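You operate a simulated robot arm through the tools that you are given. There is no shell and no other tool.

Carry out the task below with a simulated two-armed robot. There is one attempt and no reset: what you move stays moved.

TASK
Roll a hoop of the size on the card and lay it in the tray.
Fine: set the dial, feed a strip, pump the lever; shut the lid after.

It is judged by the outcome, as a careful person would: the job done as asked, and still so three seconds after it is handed in. It fails if anything else is knocked over, pushed out of place, dropped, spilled or broken. Lids that push on must go on centred and level and be pressed home; caps that screw on are set level and turned clockwise until they are tight.

THE ROBOT
Two 6-joint arms with two-finger parallel grippers on one trunk that stands fixed in place. Base frame: the origin is at the foot of the trunk, x ahead of it, y to its left, z up. Lengths are in m, angles in degrees, forces in N, time in s.
The left shoulder is at [-0.077, 0.177, 0.832], the right one opposite. With the tool pointing down near the work surface each hand reaches from about 0.1 to 0.72 m from the base axis, measured 20 degrees to its own side. Payload 1.57 kg a hand.
The TCP of each hand is the grasp point between the finger pads, 0.03 m short of the fingertips. In the tool frame z runs along the fingers and y along their closing line. Largest opening 0.08 m; finger width 0.017, thickness 0.012; the body of the gripper, 0.04 by 0.082 m, starts 0.08 m behind the TCP.
Orientation is that of the tool frame in the base frame, as a unit quaternion [x, y, z, w]. With the fingers straight down and closing along the base's y, the tool's x points along the base's -x, its y along +y and its z along -z.

THE INTERFACE
- The arms move only by the tool step_arm. It takes "left_series", "right_series" or both (then of equal length, played together; a hand with none holds still); each is a list that holds one entry, the list of rows, each a list of 7 numbers: the shift along the tool's x, y, z in m, then the turn, a rotation vector about the tool's x, y, z in degrees, then the opening, from 0 (shut) to 1 (fully open). In form: [[[tx, ty, tz, rx, ry, rz, grip], ...]]. A call has 1 to 20 rows; each row shifts and turns the commanded pose from where the row before left it, along the tool's axes as they then stand. A row lasts 0.2 s, in which the tool goes at most 0.05 m and 8.6 degrees; a call with a longer step from one row to the next is refused whole, and so is a gripper value outside its range. A pose out of reach is approached as far as the arm can. The call stops where the force on the tool passes 90 N (or 10 N more than at its start, if that is more) or the arm is blocked; 0.2 s more then pass. Each finger travels about 0.072 m/s and halts on what it meets, pressing with about 25 N; the grip force reading is that of the motor and also rises with nothing between the fingers. The clock runs only during rows and for 0.2 s after the last one: add rows that do not move to give the fingers time. It gives the time, the measured TCP pose, the force on the tool (base axes), the opening and the grip force at its end, in the units of the frame above (readings bear some noise), with the torque about the TCP (base axes, N m) and any sound that the robot's microphone picked up.
- Cameras (640 x 400 px; columns grow to the right, rows downward): "scene" is now at [0.0362, -0.0169, 1.5695]; the picture's right is [-0.29, -0.96, 0.00], its down [-0.70, 0.21, -0.69] and it looks along [0.66, -0.20, -0.73] (base axes); focal length 333 px, centre (320, 200). "left" rides on the left gripper at [0.072, 0.007, -0.122] in its tool frame; the picture's right is [-0.09, 1.00, 0.00], its down [-0.84, -0.08, -0.54] and it looks along [-0.54, -0.05, 0.84] (tool axes); focal length 238 px, centre (320, 200). "right" rides on the right gripper at [0.072, -0.007, -0.122] in its tool frame; the picture's right is [0.09, 1.00, 0.00], its down [-0.84, 0.08, -0.54] and it looks along [-0.54, 0.05, 0.84] (tool axes); focal length 238 px, centre (320, 200). There is no depth. A picture from a camera that has moved, and an enlarged one, comes with that camera's place and axes in the base frame and with its lens. The place of the scene camera against the robot may be out by one fixed shift of up to 0.018 m in any direction.
- grab_frame(camera): a new picture of that camera. The clock stands still meanwhile.
- raise_lower(by): slides the trunk up (or, below 0, down) by that many m; the arms and the scene camera ride with it, the base frame stays. It gives what a move gives, with no picture.
- head_to(pan, tilt): turns the head with the scene camera to pan (to the left, within 143 degrees either way) and tilt (down, from -29 to 69), counted from straight ahead of the robot. It gives what a move gives.
- enlarge(camera, box): a new picture of the part [left, top, right, bottom] of that camera's present view, enlarged. The clock stands still meanwhile.
- hand_in(): hands the job in; it is judged then, once.

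Nothing tells you positions but the pictures and the camera data. Unless the task says otherwise, let go and move clear before handing in.

The tools are called after "Call:" by a JSON object that holds its "op" and its "data". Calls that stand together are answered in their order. step_arm: Moves the arms, as the interface text tells. Its arguments: {"type":"object","properties":{"left_series":{"type":"array","items":{"type":"array","items":{"type":"array","items":{"type":"number"}}}},"right_series":{"type":"array","items":{"type":"array","items":{"type":"array","items":{"type":"number"}}}}},"required":[]} The other tools are called the same way: raise_lower (by) slides the trunk up or down; head_to (pan, tilt) turns the head that bears the scene camera; grab_frame (camera) takes a picture; enlarge (camera, box) takes an enlarged picture of a part of a camera's view; hand_in () hands the job in.

At the start:

```text
time_s: 0.0
left_tool_pos: [0.4036, 0.092, 1.2972]
left_tcp_rot: [-0.001, 1.0, -0.001, 0.0]
left_contact_force: [0.9, 0.2, -0.5]
left_wrist_torque: [0.02, 0.05, -0.01]
left_grip_width: 0.0799
left_gripper_force: 0.1
right_tool_pos: [0.3993, -0.3025, 1.2711]
right_tcp_rot: [-0.001, 1.0, 0.0, 0.0]
right_contact_force: [0.0, -0.4, 0.0]
right_wrist_torque: [0.01, 0.01, -0.02]
right_grip_width: 0.0799
right_gripper_force: 0.0
trunk travel left (down, up): [-0.275, 0.053]
head pan, tilt: [-16.6, 46.7]
```

scene: 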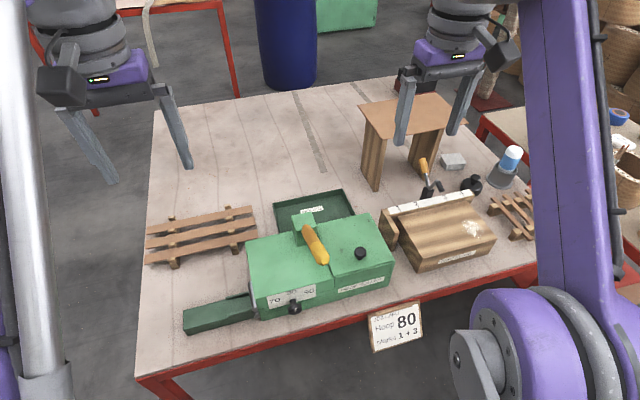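
right: 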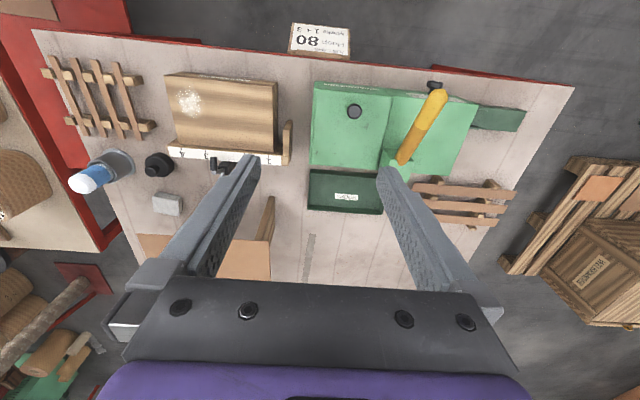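
left: 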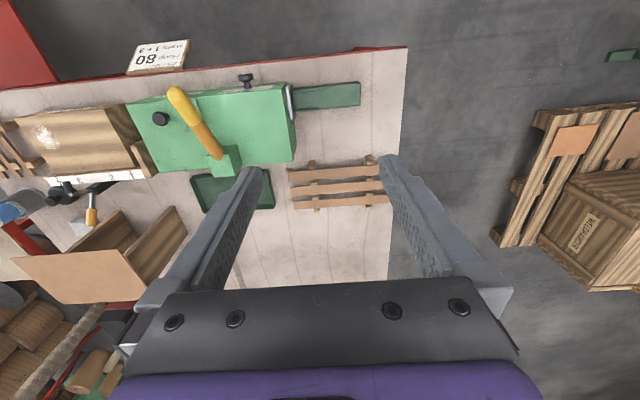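

I see a table with a green rolling machine (yellow lever, dial marked 70/80/90, a feed chute on its left), a green tray behind it, slatted racks, a wooden box marked with slots, and a card saying "Hoop 80, marks 1 + 3". I'll look closer at each before moving.

Call:
{"op": "enlarge", "data": {"camera": "scene", "box": [170, 180, 410, 340]}}

Call:
{"op": "enlarge", "data": {"camera": "scene", "box": [350, 90, 550, 290]}}

Call:
{"op": "enlarge", "data": {"camera": "scene", "box": [350, 280, 450, 360]}}

Call:
{"op": "enlarge", "data": {"camera": "right", "box": [290, 60, 530, 220]}}

Call:
{"op": "enlarge", "data": {"camera": "right", "box": [30, 40, 300, 220]}}

Call:
{"op": "enlarge", "data": {"camera": "left", "box": [100, 60, 380, 230]}}

```text
2.50 times, centred on (290, 260) of scene
camera zoom: at [0.0362, -0.0169, 1.5695], right [-0.29, -0.96, 0.0], down [-0.7, 0.21, -0.69], along [0.66, -0.2, -0.73], focal length 833 px, centre (395, 50)
```

zoom: 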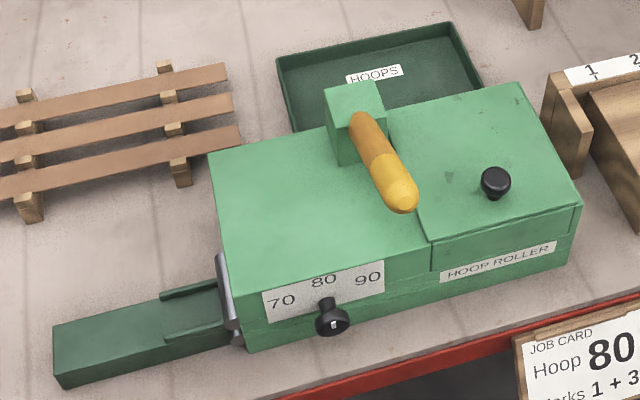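

```text
2.00 times, centred on (450, 190) of scene
camera zoom: at [0.0362, -0.0169, 1.5695], right [-0.29, -0.96, 0.0], down [-0.7, 0.21, -0.69], along [0.66, -0.2, -0.73], focal length 667 px, centre (60, 220)
```

zoom: 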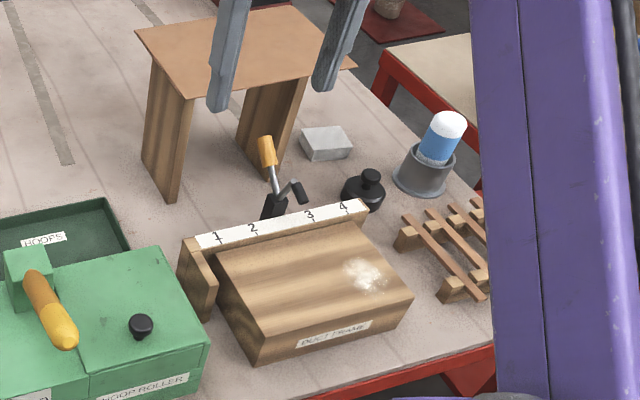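

```text
5.00 times, centred on (400, 320) of scene
camera zoom: at [0.0362, -0.0169, 1.5695], right [-0.29, -0.96, 0.0], down [-0.7, 0.21, -0.69], along [0.66, -0.2, -0.73], focal length 1667 px, centre (-80, -400)
```

zoom: 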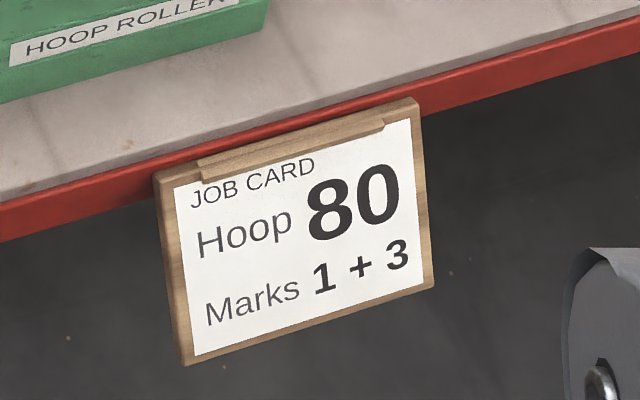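

```text
2.50 times, centred on (410, 140) of right
camera zoom: at [0.3263, -0.3097, 1.394], right [-0.09, 1.0, 0.0], down [0.84, 0.08, 0.54], along [0.54, 0.05, -0.84], focal length 596 px, centre (95, 350)
```

zoom: 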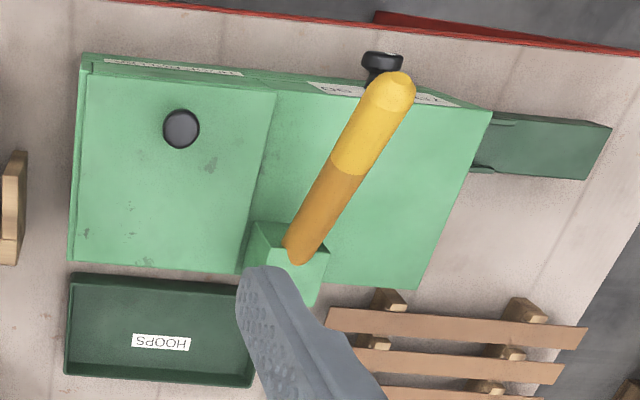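

```text
2.22 times, centred on (165, 130) of right
camera zoom: at [0.3263, -0.3097, 1.394], right [-0.09, 1.0, 0.0], down [0.84, 0.08, 0.54], along [0.54, 0.05, -0.84], focal length 530 px, centre (664, 356)
```

zoom: 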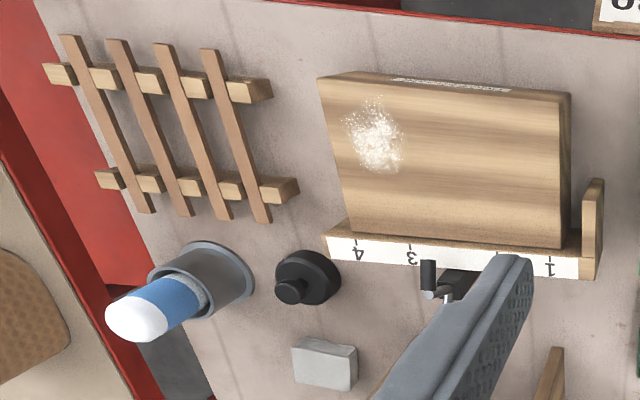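

```text
2.29 times, centred on (240, 145) of left
camera zoom: at [0.3315, 0.0975, 1.4181], right [0.09, 1.0, 0.0], down [0.84, -0.08, 0.54], along [0.54, -0.05, -0.84], focal length 545 px, centre (503, 326)
```

zoom: 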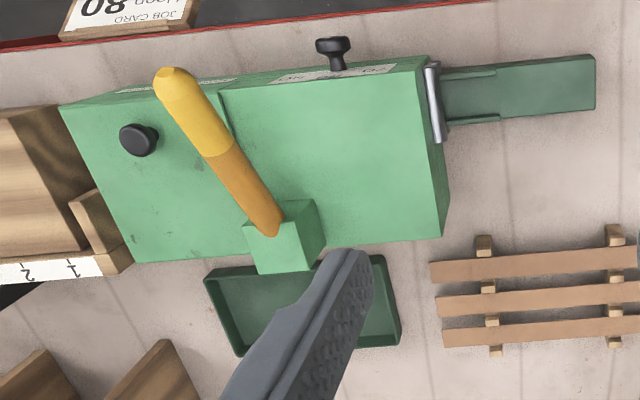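

The dial sits on the front face, the lid with its black knob is on the right half of the machine, and the lever points back at me. By triangulation the machine top is at about z 0.88 and the lid knob near (0.43, -0.24, 0.92). I'll zoom in on the dial, lever, strips and feed slot.

Call:
{"op": "enlarge", "data": {"camera": "scene", "box": [255, 275, 335, 325]}}

Call:
{"op": "enlarge", "data": {"camera": "scene", "box": [180, 270, 276, 330]}}

Call:
{"op": "enlarge", "data": {"camera": "scene", "box": [136, 195, 264, 275]}}

Call:
{"op": "enlarge", "data": {"camera": "scene", "box": [270, 180, 398, 260]}}

Call:
{"op": "enlarge", "data": {"camera": "left", "box": [270, 60, 398, 140]}}

Call:
{"op": "enlarge", "data": {"camera": "left", "box": [200, 60, 296, 120]}}

```text
8.00 times, centred on (295, 300) of scene
camera zoom: at [0.0362, -0.0169, 1.5695], right [-0.29, -0.96, 0.0], down [-0.7, 0.21, -0.69], along [0.66, -0.2, -0.73], focal length 2667 px, centre (520, -600)
```

zoom: 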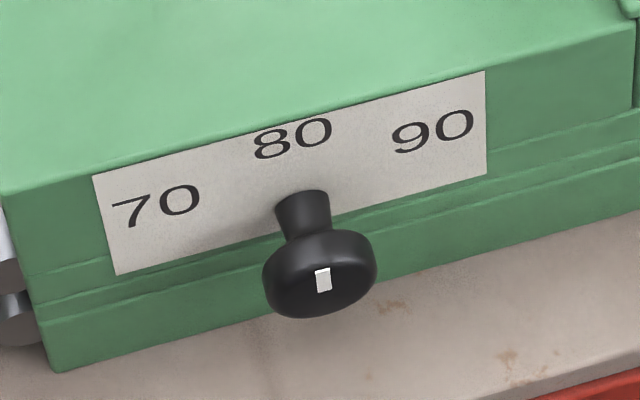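

```text
6.67 times, centred on (228, 300) of scene
camera zoom: at [0.0362, -0.0169, 1.5695], right [-0.29, -0.96, 0.0], down [-0.7, 0.21, -0.69], along [0.66, -0.2, -0.73], focal length 2222 px, centre (933, -467)
```

zoom: 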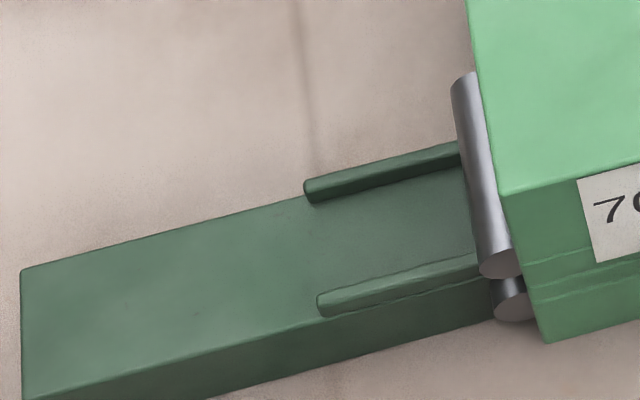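

```text
5.00 times, centred on (200, 235) of scene
camera zoom: at [0.0362, -0.0169, 1.5695], right [-0.29, -0.96, 0.0], down [-0.7, 0.21, -0.69], along [0.66, -0.2, -0.73], focal length 1667 px, centre (920, 25)
```

zoom: 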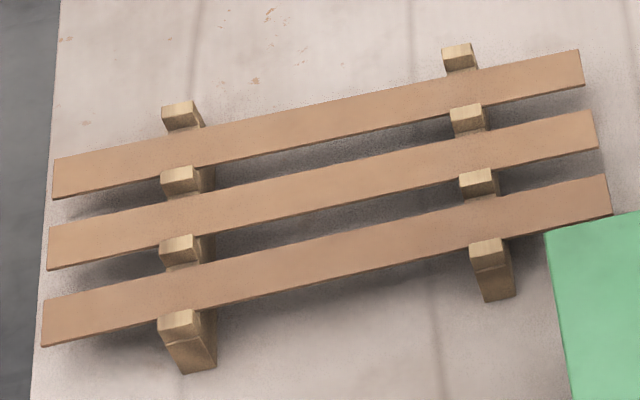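

```text
5.00 times, centred on (334, 220) of scene
camera zoom: at [0.0362, -0.0169, 1.5695], right [-0.29, -0.96, 0.0], down [-0.7, 0.21, -0.69], along [0.66, -0.2, -0.73], focal length 1667 px, centre (250, 100)
```

zoom: 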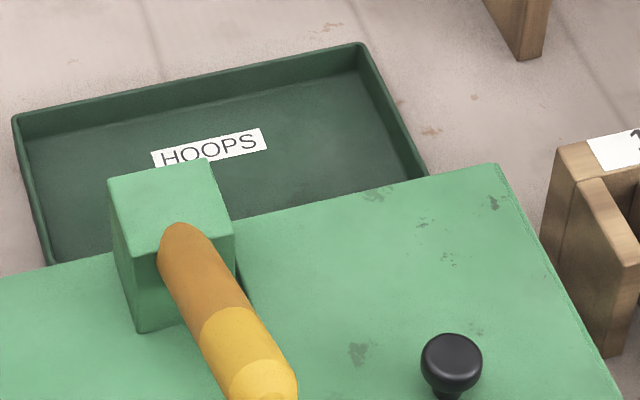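

```text
5.00 times, centred on (334, 100) of left
camera zoom: at [0.3315, 0.0975, 1.4181], right [0.09, 1.0, 0.0], down [0.84, -0.08, 0.54], along [0.54, -0.05, -0.84], focal length 1192 px, centre (250, 700)
```

zoom: 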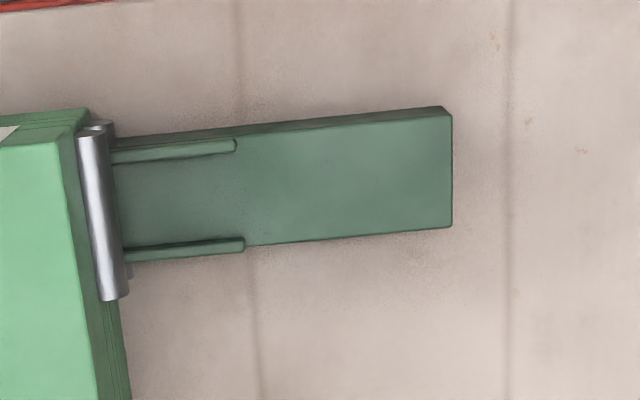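

```text
6.67 times, centred on (248, 90) of left
camera zoom: at [0.3315, 0.0975, 1.4181], right [0.09, 1.0, 0.0], down [0.84, -0.08, 0.54], along [0.54, -0.05, -0.84], focal length 1589 px, centre (800, 933)
```

zoom: 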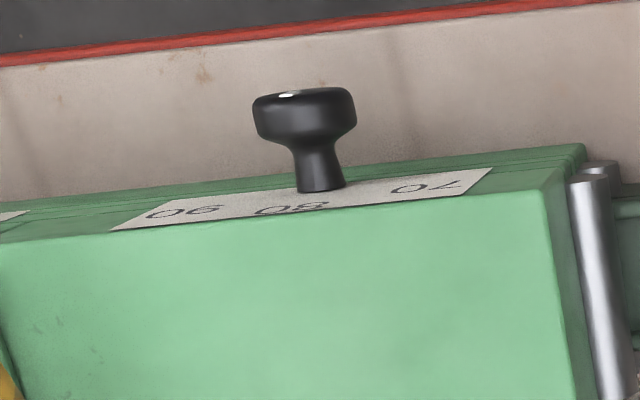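

The machine is close to square with the base axes: its top runs from about x 0.39 and y -0.31 to 0.03, the dial knob is near (0.37, -0.066, 0.84) and the lever tip is near (0.37, -0.13, 1.02). To read the dial I'll bring the left hand camera in front of it.

Call:
{"op": "step_arm", "data": {"left_series": [[[0.035, -0.03, 0.02, 0, 0, 0, 1], [0.035, -0.03, 0.02, 0, 0, 0, 1], [0.035, -0.03, 0.02, 0, 0, 0, 1], [0, 0, 0.045, 0, 0, 0, 1], [0, 0, 0.045, 0, 0, 0, 1], [0, 0, 0.045, 0, 0, 0, 1], [0, 0, 0.045, 0, 0, 0, 1]]]}}

```text
refused: row 1 steps farther than a row can; nothing moved
```

That first row was just over the step limit, so I'll send the same move in smaller steps.

Call:
{"op": "step_arm", "data": {"left_series": [[[0.035, -0.03, 0.015, 0, 0, 0, 1], [0.035, -0.03, 0.015, 0, 0, 0, 1], [0.035, -0.03, 0.015, 0, 0, 0, 1], [0, 0, 0.045, 0, 0, 0, 1], [0, 0, 0.045, 0, 0, 0, 1], [0, 0, 0.045, 0, 0, 0, 1], [0, 0, 0.045, 0, 0, 0, 1], [0, 0, 0, 0, 0, 0, 1]]]}}

Call:
{"op": "grab_frame", "data": {"camera": "left"}}

Call:
{"op": "grab_frame", "data": {"camera": "scene"}}

```text
time_s: 1.8
left_tool_pos: [0.2971, 0.0024, 1.0718]
left_tcp_rot: [-0.001, 1.0, 0.0, 0.0]
left_contact_force: [0.1, 1.1, 0.4]
left_wrist_torque: [-0.01, -0.02, 0.02]
left_grip_width: 0.0799
left_gripper_force: 0.0
right_tool_pos: [0.401, -0.3031, 1.2711]
right_tcp_rot: [0.0, 1.0, 0.0, 0.001]
right_contact_force: [0.3, -1.1, 0.1]
right_wrist_torque: [0.01, 0.0, 0.0]
right_grip_width: 0.08
right_gripper_force: 0.0
trunk travel left (down, up): [-0.275, 0.053]
head pan, tilt: [-16.6, 46.7]
```

```text
taken
camera left: at [0.2252, 0.0069, 1.1939], right [0.09, 1.0, 0.0], down [0.84, -0.08, 0.54], along [0.54, -0.05, -0.84], focal length 238 px, centre (320, 200)
```

left: 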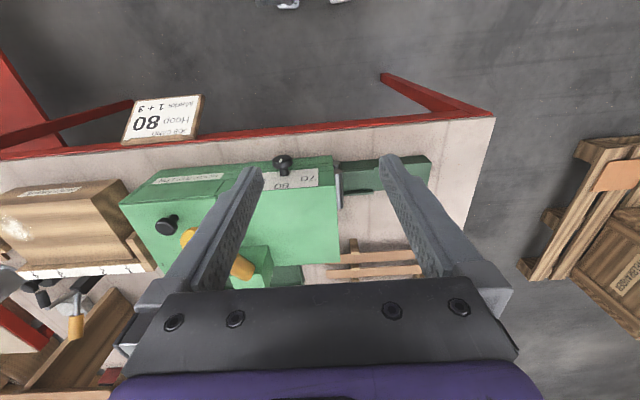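

```text
taken
camera scene: at [0.0359, -0.0169, 1.5695], right [-0.29, -0.96, 0.0], down [-0.7, 0.21, -0.69], along [0.66, -0.2, -0.73], focal length 333 px, centre (320, 200)
```

scene: 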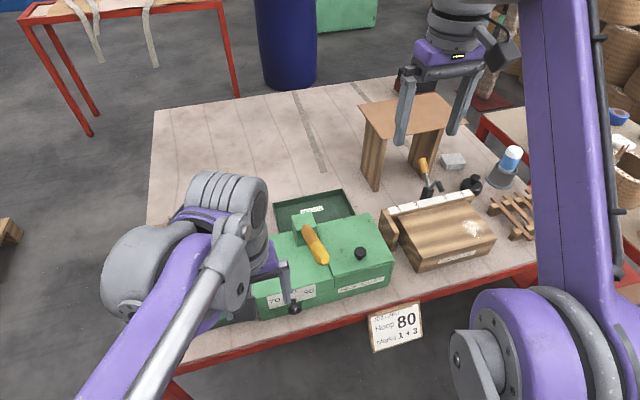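

The hand is clear of the machine in front of the dial. I'll tilt it back so its camera looks forward at the dial face.

Call:
{"op": "step_arm", "data": {"left_series": [[[0, 0, 0, 0, -8, 0, 1], [0, 0, 0, 0, -8, 0, 1], [0, 0, 0, 0, -8, 0, 1], [0, 0, 0, 0, -8, 0, 1], [0, 0, 0, 0, -8, 0, 1], [0, 0, 0, 0, 0, 0, 1]]]}}

Call:
{"op": "grab_frame", "data": {"camera": "left"}}

Call:
{"op": "grab_frame", "data": {"camera": "scene"}}

```text
time_s: 3.2
left_tool_pos: [0.2979, 0.0019, 1.072]
left_tcp_rot: [0.0, 0.939, 0.0, 0.343]
left_contact_force: [-0.1, 0.1, -0.6]
left_wrist_torque: [0.0, 0.01, -0.02]
left_grip_width: 0.0801
left_gripper_force: 0.1
right_tool_pos: [0.3998, -0.3034, 1.271]
right_tcp_rot: [0.0, 1.0, 0.0, 0.0]
right_contact_force: [0.2, -0.1, -0.3]
right_wrist_torque: [-0.02, -0.02, 0.0]
right_grip_width: 0.0801
right_gripper_force: 0.0
trunk travel left (down, up): [-0.275, 0.053]
head pan, tilt: [-16.6, 46.7]
```

```text
taken
camera left: at [0.1647, 0.0071, 1.1186], right [0.07, 1.0, 0.06], down [0.29, -0.08, 0.95], along [0.95, -0.05, -0.3], focal length 238 px, centre (320, 200)
```

left: 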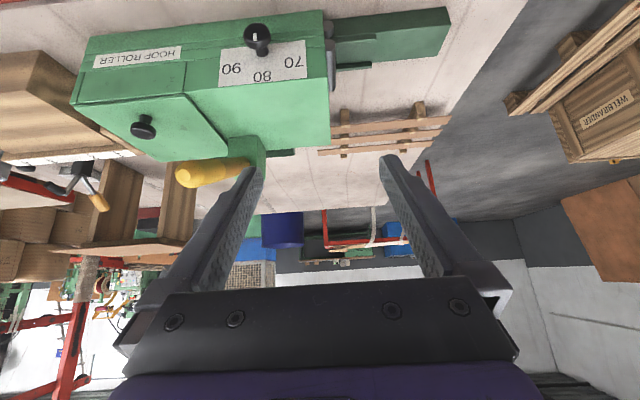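

```text
taken
camera scene: at [0.0364, -0.0172, 1.5695], right [-0.29, -0.96, 0.0], down [-0.7, 0.21, -0.69], along [0.66, -0.2, -0.73], focal length 333 px, centre (320, 200)
```

scene: 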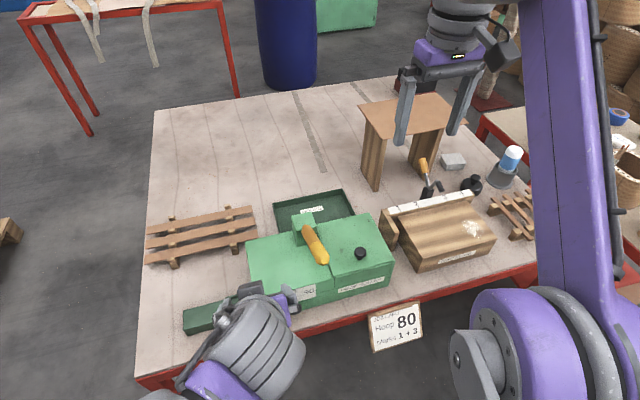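

Call:
{"op": "enlarge", "data": {"camera": "left", "box": [208, 10, 320, 80]}}

Call:
{"op": "enlarge", "data": {"camera": "left", "box": [60, 0, 348, 180]}}

Call:
{"op": "enlarge", "data": {"camera": "left", "box": [300, 0, 460, 100]}}

```text
5.71 times, centred on (264, 45) of left
camera zoom: at [0.1647, 0.0071, 1.1186], right [0.07, 1.0, 0.06], down [0.29, -0.08, 0.95], along [0.95, -0.05, -0.3], focal length 1362 px, centre (640, 1086)
```

zoom: 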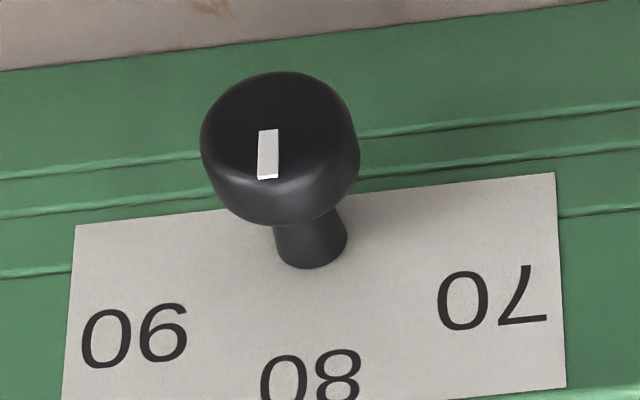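

```text
2.22 times, centred on (204, 90) of left
camera zoom: at [0.1647, 0.0071, 1.1186], right [0.07, 1.0, 0.06], down [0.29, -0.08, 0.95], along [0.95, -0.05, -0.3], focal length 530 px, centre (578, 444)
```

zoom: 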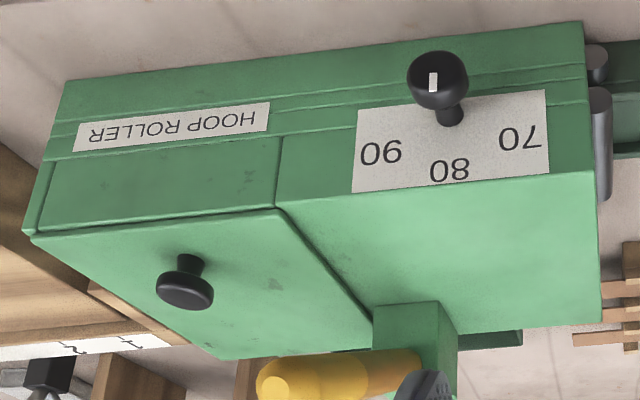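

```text
4.00 times, centred on (380, 50) of left
camera zoom: at [0.1647, 0.0071, 1.1186], right [0.07, 1.0, 0.06], down [0.29, -0.08, 0.95], along [0.95, -0.05, -0.3], focal length 953 px, centre (80, 800)
```

zoom: 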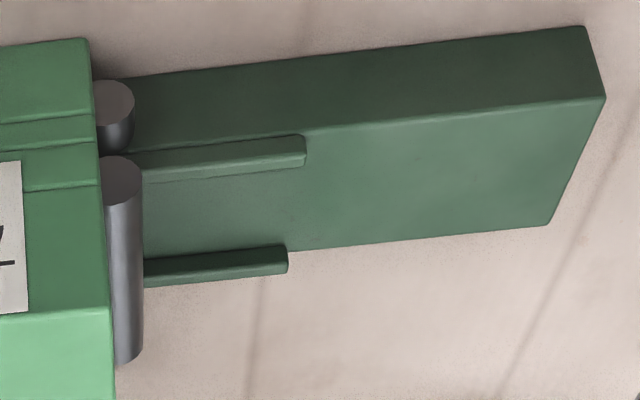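

The dial's white mark already points straight up at 80, so the dial is set and I'll leave it alone. The strips on the left rack (about 29 mm wide, running along y, nearest one centred at x ≈ 0.637) match the chute guides (centre x ≈ 0.437, top z ≈ 0.812). Next I'll swing the left hand over that rack to look closer.

Call:
{"op": "step_arm", "data": {"left_series": [[[0, 0, 0, 0, 8, 0, 1], [0, 0, 0, 0, 8, 0, 1], [0, 0, 0, 0, 8, 0, 1], [0, 0, 0, 0, 8, 0, 1], [0, 0, 0, 0, 8, 0, 1], [0, 0, -0.045, 0, 0, 0, 1], [0, 0, -0.045, 0, 0, 0, 1], [0, 0.045, 0, 0, 0, 0, 1], [0, 0.045, 0, 0, 0, 0, 1], [-0.035, 0.03, 0, 0, 0, 0, 1], [-0.035, 0.03, 0, 0, 0, 0, 1], [-0.035, 0.03, 0, 0, 0, 0, 1], [-0.045, 0, 0, 0, 0, 0, 1], [-0.045, 0, 0, 0, 0, 0, 1], [-0.045, 0, 0, 0, 0, 0, 1], [0, 0, 0, 0, 0, 0, 1]]]}}

Call:
{"op": "step_arm", "data": {"left_series": [[[0, 0, 0, 0, 0, 8.2, 1], [0, 0, 0, 0, 0, 8.2, 1], [0, 0, 0, 0, 0, 8.2, 1], [0, 0, 0, 0, 0, 8.2, 1], [0, 0, 0, 0, 0, 8.2, 1], [0, 0, 0, 0, 0, 8.2, 1], [0, 0, 0, 0, 0, 8.2, 1], [0, 0, 0, 0, 0, 8.2, 1], [0, 0, 0, 0, 0, 8.2, 1], [0, 0, 0, 0, 0, 8.2, 1], [0, 0, 0, 0, 0, 8, 1], [0, 0, 0, 0, 0, 0, 1]]]}}

Call:
{"op": "grab_frame", "data": {"camera": "left"}}

Call:
{"op": "grab_frame", "data": {"camera": "scene"}}

```text
time_s: 6.6
left_tool_pos: [0.5372, 0.1813, 1.1603]
left_tcp_rot: [0.0, 1.0, 0.0, 0.001]
left_contact_force: [-0.7, 0.5, -1.0]
left_wrist_torque: [0.0, -0.01, 0.01]
left_grip_width: 0.0799
left_gripper_force: 0.2
right_tool_pos: [0.3984, -0.3024, 1.2718]
right_tcp_rot: [0.0, 1.0, 0.001, 0.001]
right_contact_force: [-1.0, -0.5, -0.3]
right_wrist_torque: [0.01, -0.05, 0.04]
right_grip_width: 0.08
right_gripper_force: 0.0
trunk travel left (down, up): [-0.275, 0.053]
head pan, tilt: [-16.6, 46.7]
```

```text
time_s: 9.2
left_tool_pos: [0.5392, 0.1821, 1.1625]
left_tcp_rot: [0.708, 0.707, 0.0, 0.0]
left_contact_force: [-0.3, 0.2, -0.1]
left_wrist_torque: [-0.01, 0.02, 0.01]
left_grip_width: 0.0799
left_gripper_force: 0.1
right_tool_pos: [0.3987, -0.303, 1.2714]
right_tcp_rot: [0.0, 1.0, 0.0, -0.001]
right_contact_force: [0.2, 0.6, 0.1]
right_wrist_torque: [-0.04, -0.02, -0.01]
right_grip_width: 0.0801
right_gripper_force: 0.0
trunk travel left (down, up): [-0.275, 0.053]
head pan, tilt: [-16.6, 46.7]
```

```text
taken
camera left: at [0.5455, 0.2523, 1.2832], right [1.0, -0.09, 0.0], down [-0.08, -0.84, 0.54], along [-0.05, -0.54, -0.84], focal length 238 px, centre (320, 200)
```

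left: 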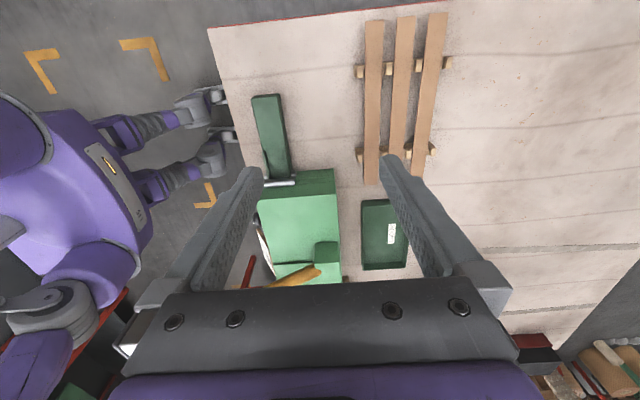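

```text
taken
camera scene: at [0.0361, -0.0169, 1.5695], right [-0.29, -0.96, 0.0], down [-0.7, 0.21, -0.69], along [0.66, -0.2, -0.73], focal length 333 px, centre (320, 200)
```

scene: 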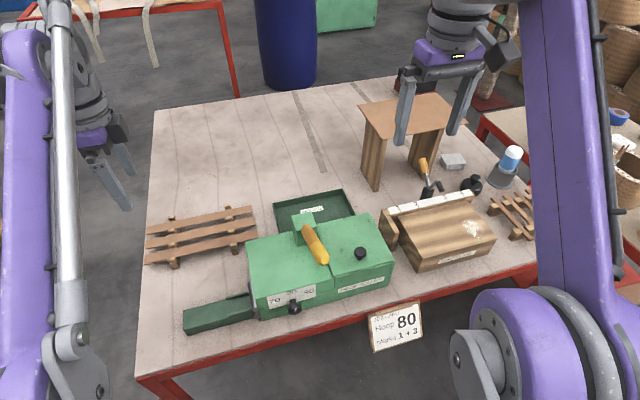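

The hand is now yawed so it closes along x, above and between the chute and the rack. I'll zoom in to measure the strips, rails and chute.

Call:
{"op": "enlarge", "data": {"camera": "left", "box": [312, 0, 472, 100]}}

Call:
{"op": "enlarge", "data": {"camera": "left", "box": [312, 90, 472, 190]}}

Call:
{"op": "enlarge", "data": {"camera": "left", "box": [222, 85, 382, 185]}}

Call:
{"op": "enlarge", "data": {"camera": "left", "box": [230, 170, 430, 295]}}

```text
4.00 times, centred on (392, 50) of left
camera zoom: at [0.5455, 0.2523, 1.2832], right [1.0, -0.09, 0.0], down [-0.08, -0.84, 0.54], along [-0.05, -0.54, -0.84], focal length 953 px, centre (32, 800)
```

zoom: 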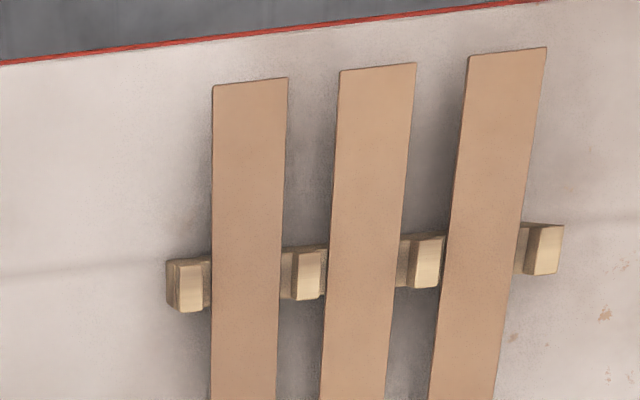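

```text
4.00 times, centred on (392, 140) of left
camera zoom: at [0.5455, 0.2523, 1.2832], right [1.0, -0.09, 0.0], down [-0.08, -0.84, 0.54], along [-0.05, -0.54, -0.84], focal length 953 px, centre (32, 440)
```

zoom: 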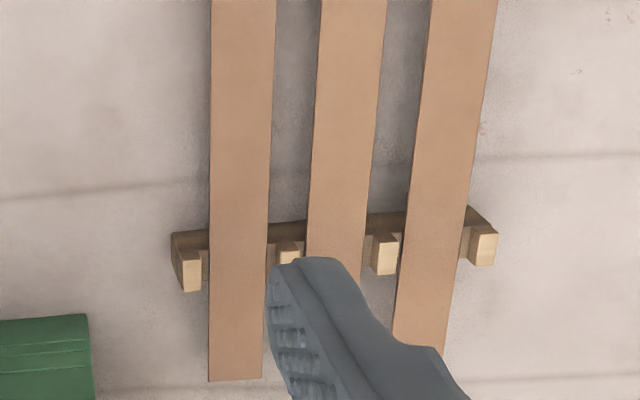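

```text
4.00 times, centred on (302, 135) of left
camera zoom: at [0.5455, 0.2523, 1.2832], right [1.0, -0.09, 0.0], down [-0.08, -0.84, 0.54], along [-0.05, -0.54, -0.84], focal length 953 px, centre (392, 460)
```

zoom: 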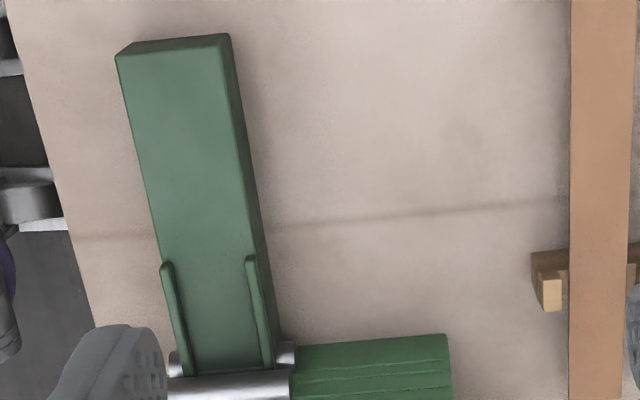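

```text
3.20 times, centred on (330, 232) of left
camera zoom: at [0.5455, 0.2523, 1.2832], right [1.0, -0.09, 0.0], down [-0.08, -0.84, 0.54], along [-0.05, -0.54, -0.84], focal length 763 px, centre (288, 96)
```

zoom: 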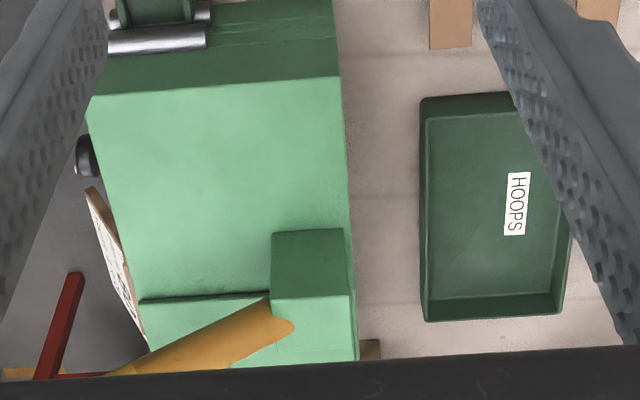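

Strip 1 spans x 0.620–0.649 and y −0.021 to 0.2775 at z ≈ 0.813, and its rail is at y 0.20–0.218. I'll grip it by its edges at y ≈ 0.243, hovering above first to check alignment.

Call:
{"op": "step_arm", "data": {"left_series": [[[0.03, 0.032, 0, 0, 0, 0, 0.6], [0.031, 0.032, 0, 0, 0, 0, 0.45], [0, 0.0315, 0.02, 0, 0, 0, 0.45], [0, 0, 0.045, 0, 0, 0, 0.45], [0, 0, 0.045, 0, 0, 0, 0.45], [0, 0, 0.045, 0, 0, 0, 0.45], [0, 0, 0.045, 0, 0, 0, 0.45], [0, 0, 0.04, 0, 0, 0, 0.45], [0, 0, 0, 0, 0, 0, 0.45]]]}}

Call:
{"op": "grab_frame", "data": {"camera": "left"}}

Call:
{"op": "grab_frame", "data": {"camera": "scene"}}

```text
time_s: 11.2
left_tool_pos: [0.5897, 0.2228, 0.9016]
left_tcp_rot: [0.707, 0.707, 0.0, 0.0]
left_contact_force: [-0.1, -0.5, -0.1]
left_wrist_torque: [-0.02, -0.02, 0.01]
left_grip_width: 0.0361
left_gripper_force: 0.1
left hand out of reach, approached as far as the arm can: row 1, 2, 3
right_tool_pos: [0.3983, -0.303, 1.2733]
right_tcp_rot: [0.0, 1.0, 0.0, 0.001]
right_contact_force: [0.4, 0.4, -0.1]
right_wrist_torque: [0.03, -0.04, -0.03]
right_grip_width: 0.0799
right_gripper_force: 0.2
trunk travel left (down, up): [-0.275, 0.053]
head pan, tilt: [-16.6, 46.7]
```

```text
taken
camera left: at [0.597, 0.2932, 1.0237], right [1.0, -0.09, 0.0], down [-0.08, -0.84, 0.54], along [-0.05, -0.54, -0.84], focal length 238 px, centre (320, 200)
```

left: 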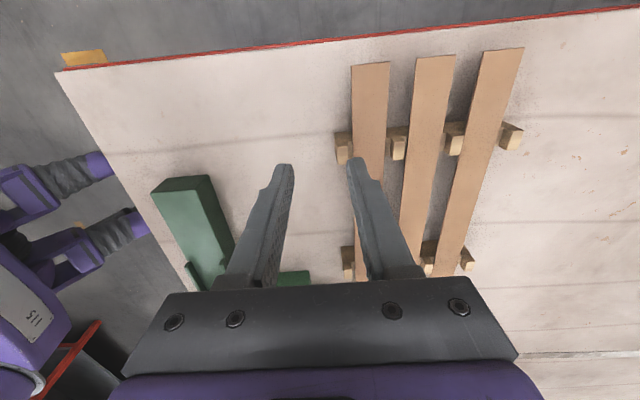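

```text
taken
camera scene: at [0.0356, -0.017, 1.5695], right [-0.29, -0.96, 0.0], down [-0.7, 0.21, -0.69], along [0.66, -0.2, -0.73], focal length 333 px, centre (320, 200)
```

scene: 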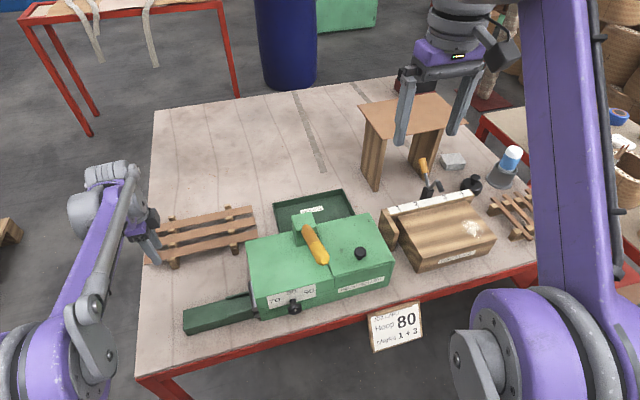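

The reach limit only applied at the higher height, and re-measuring from here puts the strip in the same place. I'll make up the remaining offset at this lower height.

Call:
{"op": "step_arm", "data": {"left_series": [[[0.01, 0.022, 0, 0, 0, 0, 0.45], [0.01, 0.0225, 0, 0, 0, 0, 0.45], [0, 0, 0, 0, 0, 0, 0.45], [0, 0, 0, 0, 0, 0, 0.45]]]}}

Call:
{"op": "grab_frame", "data": {"camera": "left"}}

Call:
{"op": "enlarge", "data": {"camera": "left", "box": [250, 30, 410, 190]}}

```text
time_s: 12.2
left_tool_pos: [0.6361, 0.2414, 0.9018]
left_tcp_rot: [0.707, 0.707, 0.0, 0.001]
left_contact_force: [-0.2, 0.2, 0.2]
left_wrist_torque: [-0.01, -0.01, -0.03]
left_grip_width: 0.0359
left_gripper_force: 0.1
right_tool_pos: [0.3977, -0.3031, 1.272]
right_tcp_rot: [0.001, 1.0, 0.0, 0.0]
right_contact_force: [-0.2, 0.5, -0.3]
right_wrist_torque: [0.02, -0.01, 0.01]
right_grip_width: 0.0798
right_gripper_force: 0.0
trunk travel left (down, up): [-0.275, 0.053]
head pan, tilt: [-16.6, 46.7]
```

```text
taken
camera left: at [0.642, 0.3134, 1.0236], right [1.0, -0.09, 0.0], down [-0.08, -0.84, 0.54], along [-0.05, -0.54, -0.84], focal length 238 px, centre (320, 200)
```

left: 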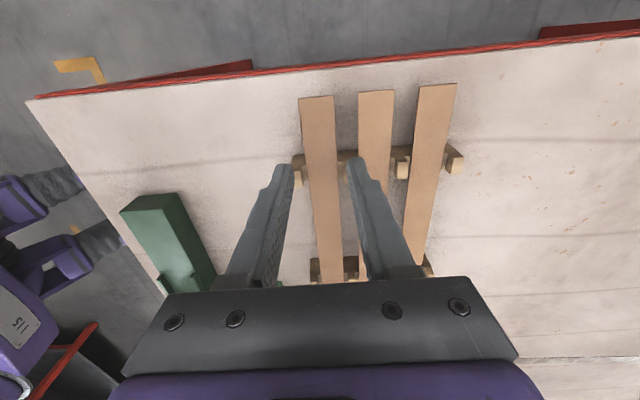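

```text
2.50 times, centred on (330, 110) of left
camera zoom: at [0.642, 0.3134, 1.0236], right [1.0, -0.09, 0.0], down [-0.08, -0.84, 0.54], along [-0.05, -0.54, -0.84], focal length 596 px, centre (295, 425)
```

zoom: 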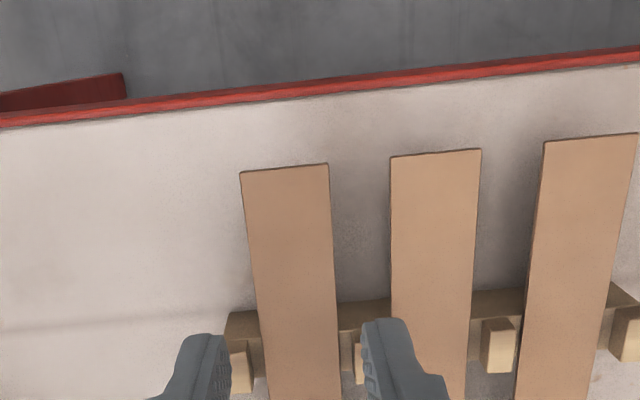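

The strip centre is at x 0.635, matching the hand. I'll go down so the strip sits about 12 mm above the fingertips and close on it.

Call:
{"op": "step_arm", "data": {"left_series": [[[0.001, 0, 0.03, 0, 0, 0, 0.45], [0, 0, 0.025, 0, 0, 0, 0.45], [0, 0, 0.017, 0, 0, 0, 0.45], [0, 0, 0, 0, 0, 0, 0.45]]]}}

Call:
{"op": "enlarge", "data": {"camera": "left", "box": [240, 60, 440, 220]}}

```text
time_s: 13.2
left_tool_pos: [0.6353, 0.2452, 0.8305]
left_tcp_rot: [0.707, 0.707, 0.0, 0.001]
left_contact_force: [-0.8, 0.1, 0.8]
left_wrist_torque: [0.0, -0.01, 0.0]
left_grip_width: 0.0362
left_gripper_force: 0.2
right_tool_pos: [0.3982, -0.3029, 1.272]
right_tcp_rot: [0.0, 1.0, 0.0, 0.0]
right_contact_force: [0.0, -0.5, -0.2]
right_wrist_torque: [-0.04, -0.01, 0.0]
right_grip_width: 0.08
right_gripper_force: 0.0
trunk travel left (down, up): [-0.275, 0.053]
head pan, tilt: [-16.6, 46.7]
```

```text
2.50 times, centred on (340, 140) of left
camera zoom: at [0.6422, 0.316, 0.9519], right [1.0, -0.09, 0.0], down [-0.08, -0.84, 0.54], along [-0.05, -0.54, -0.84], focal length 596 px, centre (270, 350)
```

zoom: 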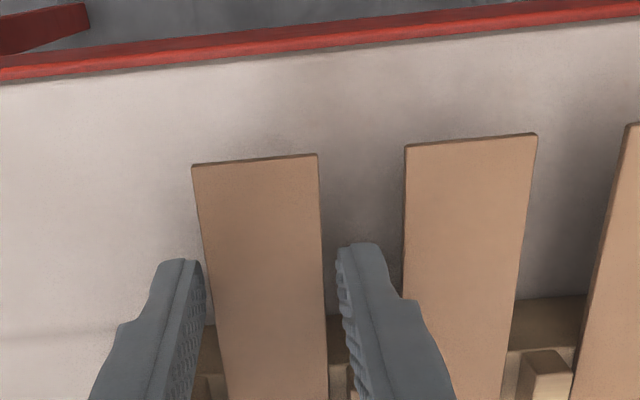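

The fingers straddle the strip cleanly, so I'll close, then lift a little and check.

Call:
{"op": "step_arm", "data": {"left_series": [[[0, 0, 0, 0, 0, 0, 0.3], [0, 0, 0, 0, 0, 0, 0.1], [0, 0, 0, 0, 0, 0, 0.0], [0, 0, 0, 0, 0, 0, 0.0], [0, 0, -0.01, 0, 0, 0, 0.0], [0, 0, -0.02, 0, 0, 0, 0.0], [0, 0, 0, 0, 0, 0, 0.0]]]}}

Call:
{"op": "grab_frame", "data": {"camera": "left"}}

Call:
{"op": "enlarge", "data": {"camera": "scene", "box": [90, 170, 290, 300]}}

```text
time_s: 14.8
left_tool_pos: [0.6355, 0.2459, 0.8594]
left_tcp_rot: [0.707, 0.707, 0.0, -0.001]
left_contact_force: [-0.3, -1.1, 0.6]
left_wrist_torque: [0.0, -0.01, -0.02]
left_grip_width: 0.0
left_gripper_force: 21.5
right_tool_pos: [0.3995, -0.3036, 1.2724]
right_tcp_rot: [0.0, 1.0, 0.0, 0.001]
right_contact_force: [-0.7, -0.2, 0.5]
right_wrist_torque: [0.0, -0.01, -0.02]
right_grip_width: 0.08
right_gripper_force: 0.2
trunk travel left (down, up): [-0.275, 0.053]
head pan, tilt: [-16.6, 46.7]
```

```text
taken
camera left: at [0.6423, 0.316, 0.9813], right [1.0, -0.09, 0.0], down [-0.08, -0.84, 0.54], along [-0.05, -0.54, -0.84], focal length 238 px, centre (320, 200)
```

left: 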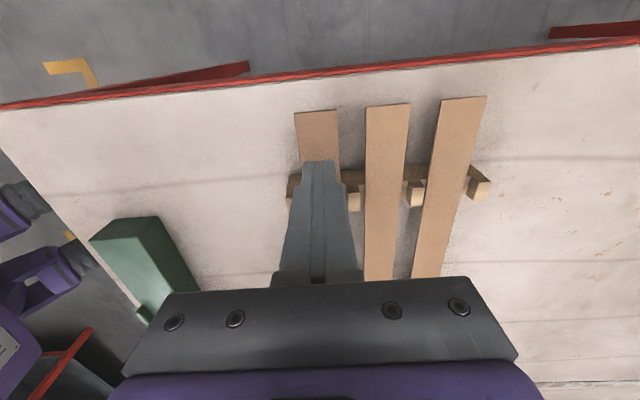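

```text
3.08 times, centred on (190, 235) of scene
camera zoom: at [0.0364, -0.0168, 1.5695], right [-0.29, -0.96, 0.0], down [-0.7, 0.21, -0.69], along [0.66, -0.2, -0.73], focal length 1026 px, centre (720, 92)
```

zoom: 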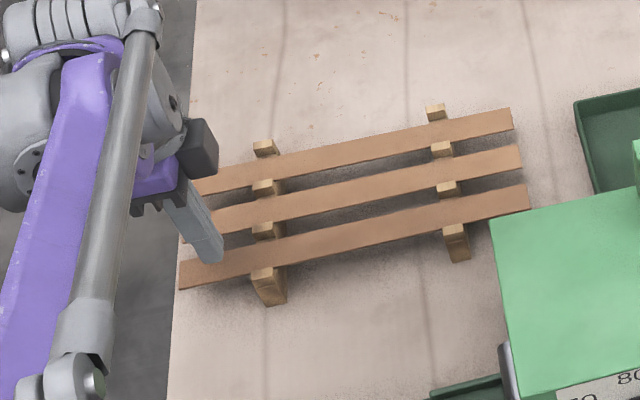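

The fingers closed to zero and the strip is still on its rack, unmoved; they either slipped or passed over it. I'll reopen, go a bit deeper (table is at 0.78), close, and read the width before lifting.

Call:
{"op": "step_arm", "data": {"left_series": [[[0, 0, 0, 0, 0, 0, 0.45], [0, 0, 0, 0, 0, 0, 0.45], [0, 0, 0.02, 0, 0, 0, 0.45], [0, 0, 0.016, 0, 0, 0, 0.45], [0, 0, 0, 0, 0, 0, 0.36], [0, 0, 0, 0, 0, 0, 0.3], [0, 0, 0, 0, 0, 0, 0.3]]]}}

Call:
{"op": "enlarge", "data": {"camera": "left", "box": [240, 60, 440, 220]}}

Call:
{"op": "enlarge", "data": {"camera": "scene", "box": [120, 220, 200, 270]}}

```text
time_s: 16.4
left_tool_pos: [0.6351, 0.2456, 0.8242]
left_tcp_rot: [0.707, 0.707, 0.0, 0.0]
left_contact_force: [0.5, 0.0, -0.2]
left_wrist_torque: [0.01, -0.04, -0.02]
left_grip_width: 0.0286
left_gripper_force: 24.9
right_tool_pos: [0.3988, -0.3016, 1.2725]
right_tcp_rot: [0.0, 1.0, 0.0, 0.0]
right_contact_force: [-0.3, -1.0, -0.3]
right_wrist_torque: [0.01, 0.01, -0.01]
right_grip_width: 0.0799
right_gripper_force: 0.2
trunk travel left (down, up): [-0.275, 0.053]
head pan, tilt: [-16.6, 46.7]
```

```text
2.50 times, centred on (340, 140) of left
camera zoom: at [0.6418, 0.3174, 0.9459], right [1.0, -0.09, 0.0], down [-0.08, -0.84, 0.54], along [-0.05, -0.54, -0.84], focal length 596 px, centre (270, 350)
```

zoom: 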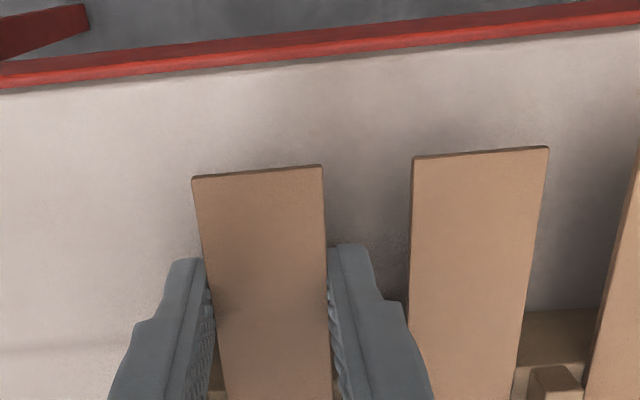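

```text
8.00 times, centred on (160, 245) of scene
camera zoom: at [0.036, -0.0169, 1.5695], right [-0.29, -0.96, 0.0], down [-0.7, 0.21, -0.69], along [0.66, -0.2, -0.73], focal length 2667 px, centre (1600, -160)
```

zoom: 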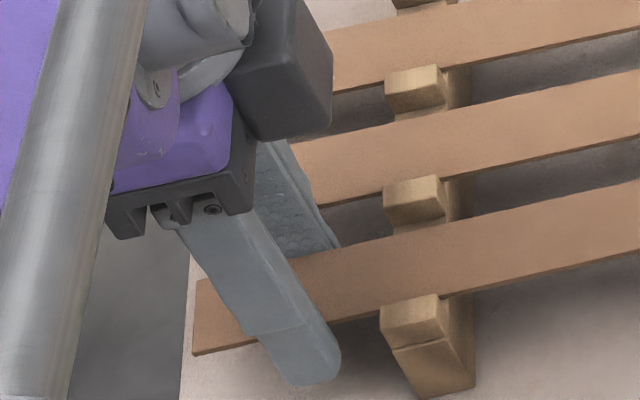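

Now the fingers hold the strip at 28.6 mm with about 25 N. I'll lift slowly and check that it comes along.

Call:
{"op": "step_arm", "data": {"left_series": [[[0, 0, -0.004, 0, 0, 0, 0.3], [0, 0, -0.006, 0, 0, 0, 0.3], [0, 0, -0.01, 0, 0, 0, 0.3], [0, 0, -0.01, 0, 0, 0, 0.3], [0, 0, 0, 0, 0, 0, 0.3]]]}}

Call:
{"op": "enlarge", "data": {"camera": "scene", "box": [120, 190, 280, 290]}}

Call:
{"op": "grab_frame", "data": {"camera": "left"}}

```text
time_s: 17.6
left_tool_pos: [0.6361, 0.2463, 0.8541]
left_tcp_rot: [0.707, 0.707, 0.0, 0.0]
left_contact_force: [-0.1, -0.2, 0.0]
left_wrist_torque: [-0.02, 0.03, 0.02]
left_grip_width: 0.0286
left_gripper_force: 24.8
right_tool_pos: [0.4001, -0.3025, 1.2714]
right_tcp_rot: [0.0, 1.0, 0.0, 0.0]
right_contact_force: [0.5, -0.4, -0.1]
right_wrist_torque: [0.02, 0.01, -0.01]
right_grip_width: 0.0802
right_gripper_force: 0.1
trunk travel left (down, up): [-0.275, 0.053]
head pan, tilt: [-16.6, 46.7]
```

```text
4.00 times, centred on (200, 240) of scene
camera zoom: at [0.0363, -0.0168, 1.5695], right [-0.29, -0.96, 0.0], down [-0.7, 0.21, -0.69], along [0.66, -0.2, -0.73], focal length 1333 px, centre (800, 40)
```

zoom: 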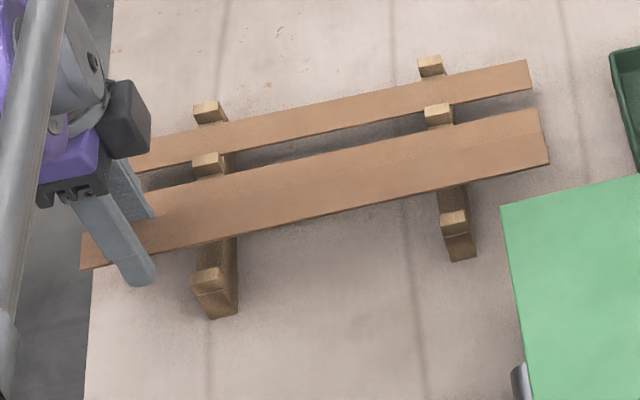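

```text
taken
camera left: at [0.6425, 0.3165, 0.9756], right [1.0, -0.09, 0.0], down [-0.08, -0.84, 0.54], along [-0.05, -0.54, -0.84], focal length 238 px, centre (320, 200)
```

left: 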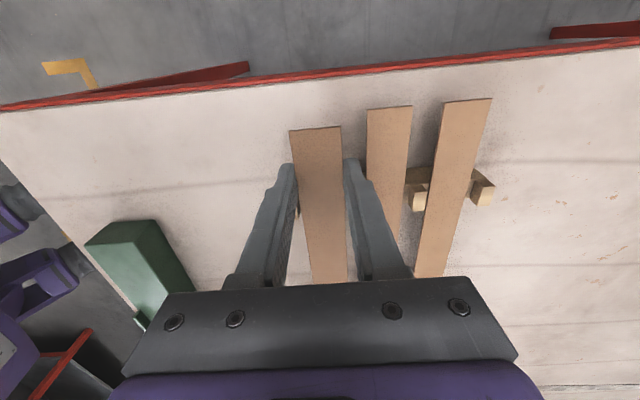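

The strip is lifted level and held firmly. I'll raise it further, then carry it diagonally (moving out in +y so it clears the machine's corner) to sit above the chute at x ≈ 0.437.

Call:
{"op": "step_arm", "data": {"left_series": [[[0, 0, -0.02, 0, 0, 0, 0.3], [0, 0, -0.02, 0, 0, 0, 0.3], [0, 0, -0.015, 0, 0, 0, 0.3], [0.014, -0.033, 0, 0, 0, 0, 0.3], [0.014, -0.033, 0, 0, 0, 0, 0.3], [0.014, -0.033, 0, 0, 0, 0, 0.3], [0.014, -0.033, 0, 0, 0, 0, 0.3], [0.014, -0.033, 0, 0, 0, 0, 0.3], [0.014, -0.034, 0, 0, 0, 0, 0.3], [0, 0, 0, 0, 0, 0, 0.3]]]}}

Call:
{"op": "grab_frame", "data": {"camera": "left"}}

Call:
{"op": "grab_frame", "data": {"camera": "scene"}}

```text
time_s: 19.8
left_tool_pos: [0.4366, 0.3305, 0.9102]
left_tcp_rot: [0.707, 0.707, 0.0, 0.0]
left_contact_force: [0.5, 0.0, -0.1]
left_wrist_torque: [0.01, 0.0, 0.02]
left_grip_width: 0.029
left_gripper_force: 25.2
right_tool_pos: [0.4001, -0.3036, 1.2712]
right_tcp_rot: [0.001, 1.0, 0.001, 0.0]
right_contact_force: [-0.3, 0.7, -0.1]
right_wrist_torque: [0.0, 0.0, 0.0]
right_grip_width: 0.0799
right_gripper_force: 0.1
trunk travel left (down, up): [-0.275, 0.053]
head pan, tilt: [-16.6, 46.7]
```

```text
taken
camera left: at [0.4442, 0.4011, 1.0317], right [1.0, -0.09, 0.0], down [-0.08, -0.84, 0.54], along [-0.05, -0.54, -0.84], focal length 238 px, centre (320, 200)
```

left: 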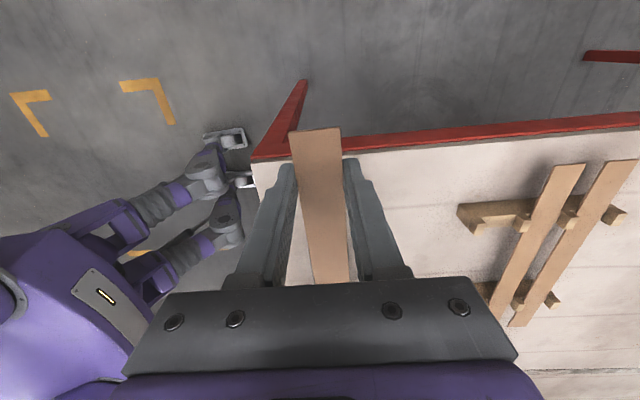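

```text
taken
camera scene: at [0.037, -0.017, 1.5695], right [-0.29, -0.96, 0.0], down [-0.7, 0.21, -0.69], along [0.66, -0.2, -0.73], focal length 333 px, centre (320, 200)
```

scene: 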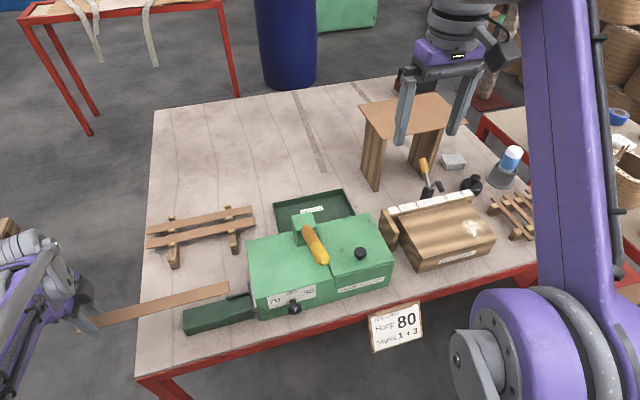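

The strip is above the chute with its lead end at y ≈ 0.064. I'll lower it to just above the chute and check alignment with the guides.

Call:
{"op": "step_arm", "data": {"left_series": [[[0, 0, 0.03, 0, 0, 0, 0.3], [0, 0, 0.03, 0, 0, 0, 0.3], [0, 0, 0, 0, 0, 0, 0.3]]]}}

Call:
{"op": "enlarge", "data": {"camera": "scene", "box": [168, 262, 280, 342]}}

Call:
{"op": "enlarge", "data": {"camera": "right", "box": [440, 80, 640, 205]}}

```text
time_s: 20.6
left_tool_pos: [0.4376, 0.3297, 0.8493]
left_tcp_rot: [0.707, 0.707, 0.0, 0.0]
left_contact_force: [1.4, 0.0, -0.7]
left_wrist_torque: [0.05, -0.02, 0.04]
left_grip_width: 0.0287
left_gripper_force: 25.0
right_tool_pos: [0.3998, -0.3028, 1.2726]
right_tcp_rot: [0.0, 1.0, 0.0, 0.0]
right_contact_force: [0.7, -0.2, 0.0]
right_wrist_torque: [-0.03, 0.01, 0.03]
right_grip_width: 0.08
right_gripper_force: 0.1
trunk travel left (down, up): [-0.275, 0.053]
head pan, tilt: [-16.6, 46.7]
```

```text
5.00 times, centred on (224, 302) of scene
camera zoom: at [0.0358, -0.0171, 1.5695], right [-0.29, -0.96, 0.0], down [-0.7, 0.21, -0.69], along [0.66, -0.2, -0.73], focal length 1667 px, centre (800, -310)
```

zoom: 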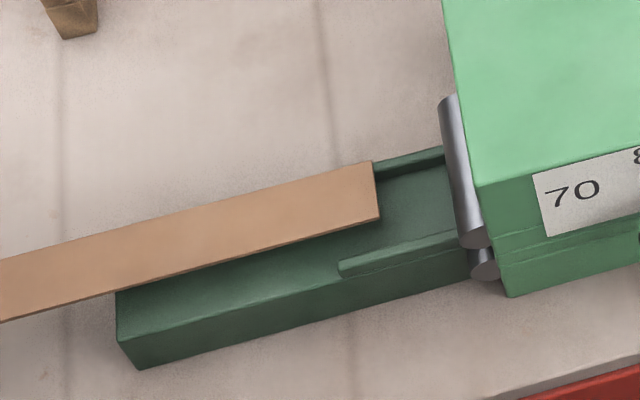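

```text
3.20 times, centred on (540, 142) of right
camera zoom: at [0.326, -0.3099, 1.394], right [-0.09, 1.0, 0.0], down [0.84, 0.08, 0.54], along [0.54, 0.05, -0.84], focal length 763 px, centre (-384, 384)
```

zoom: 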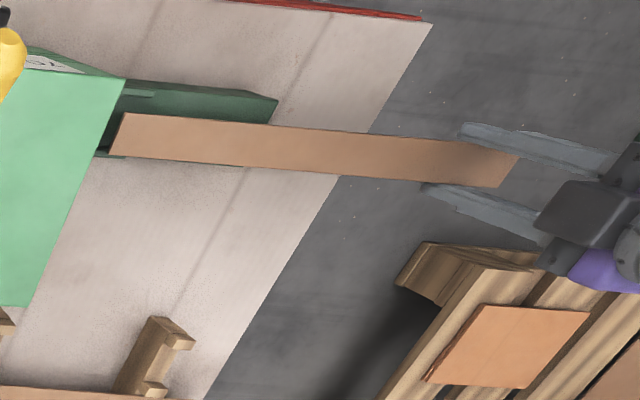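

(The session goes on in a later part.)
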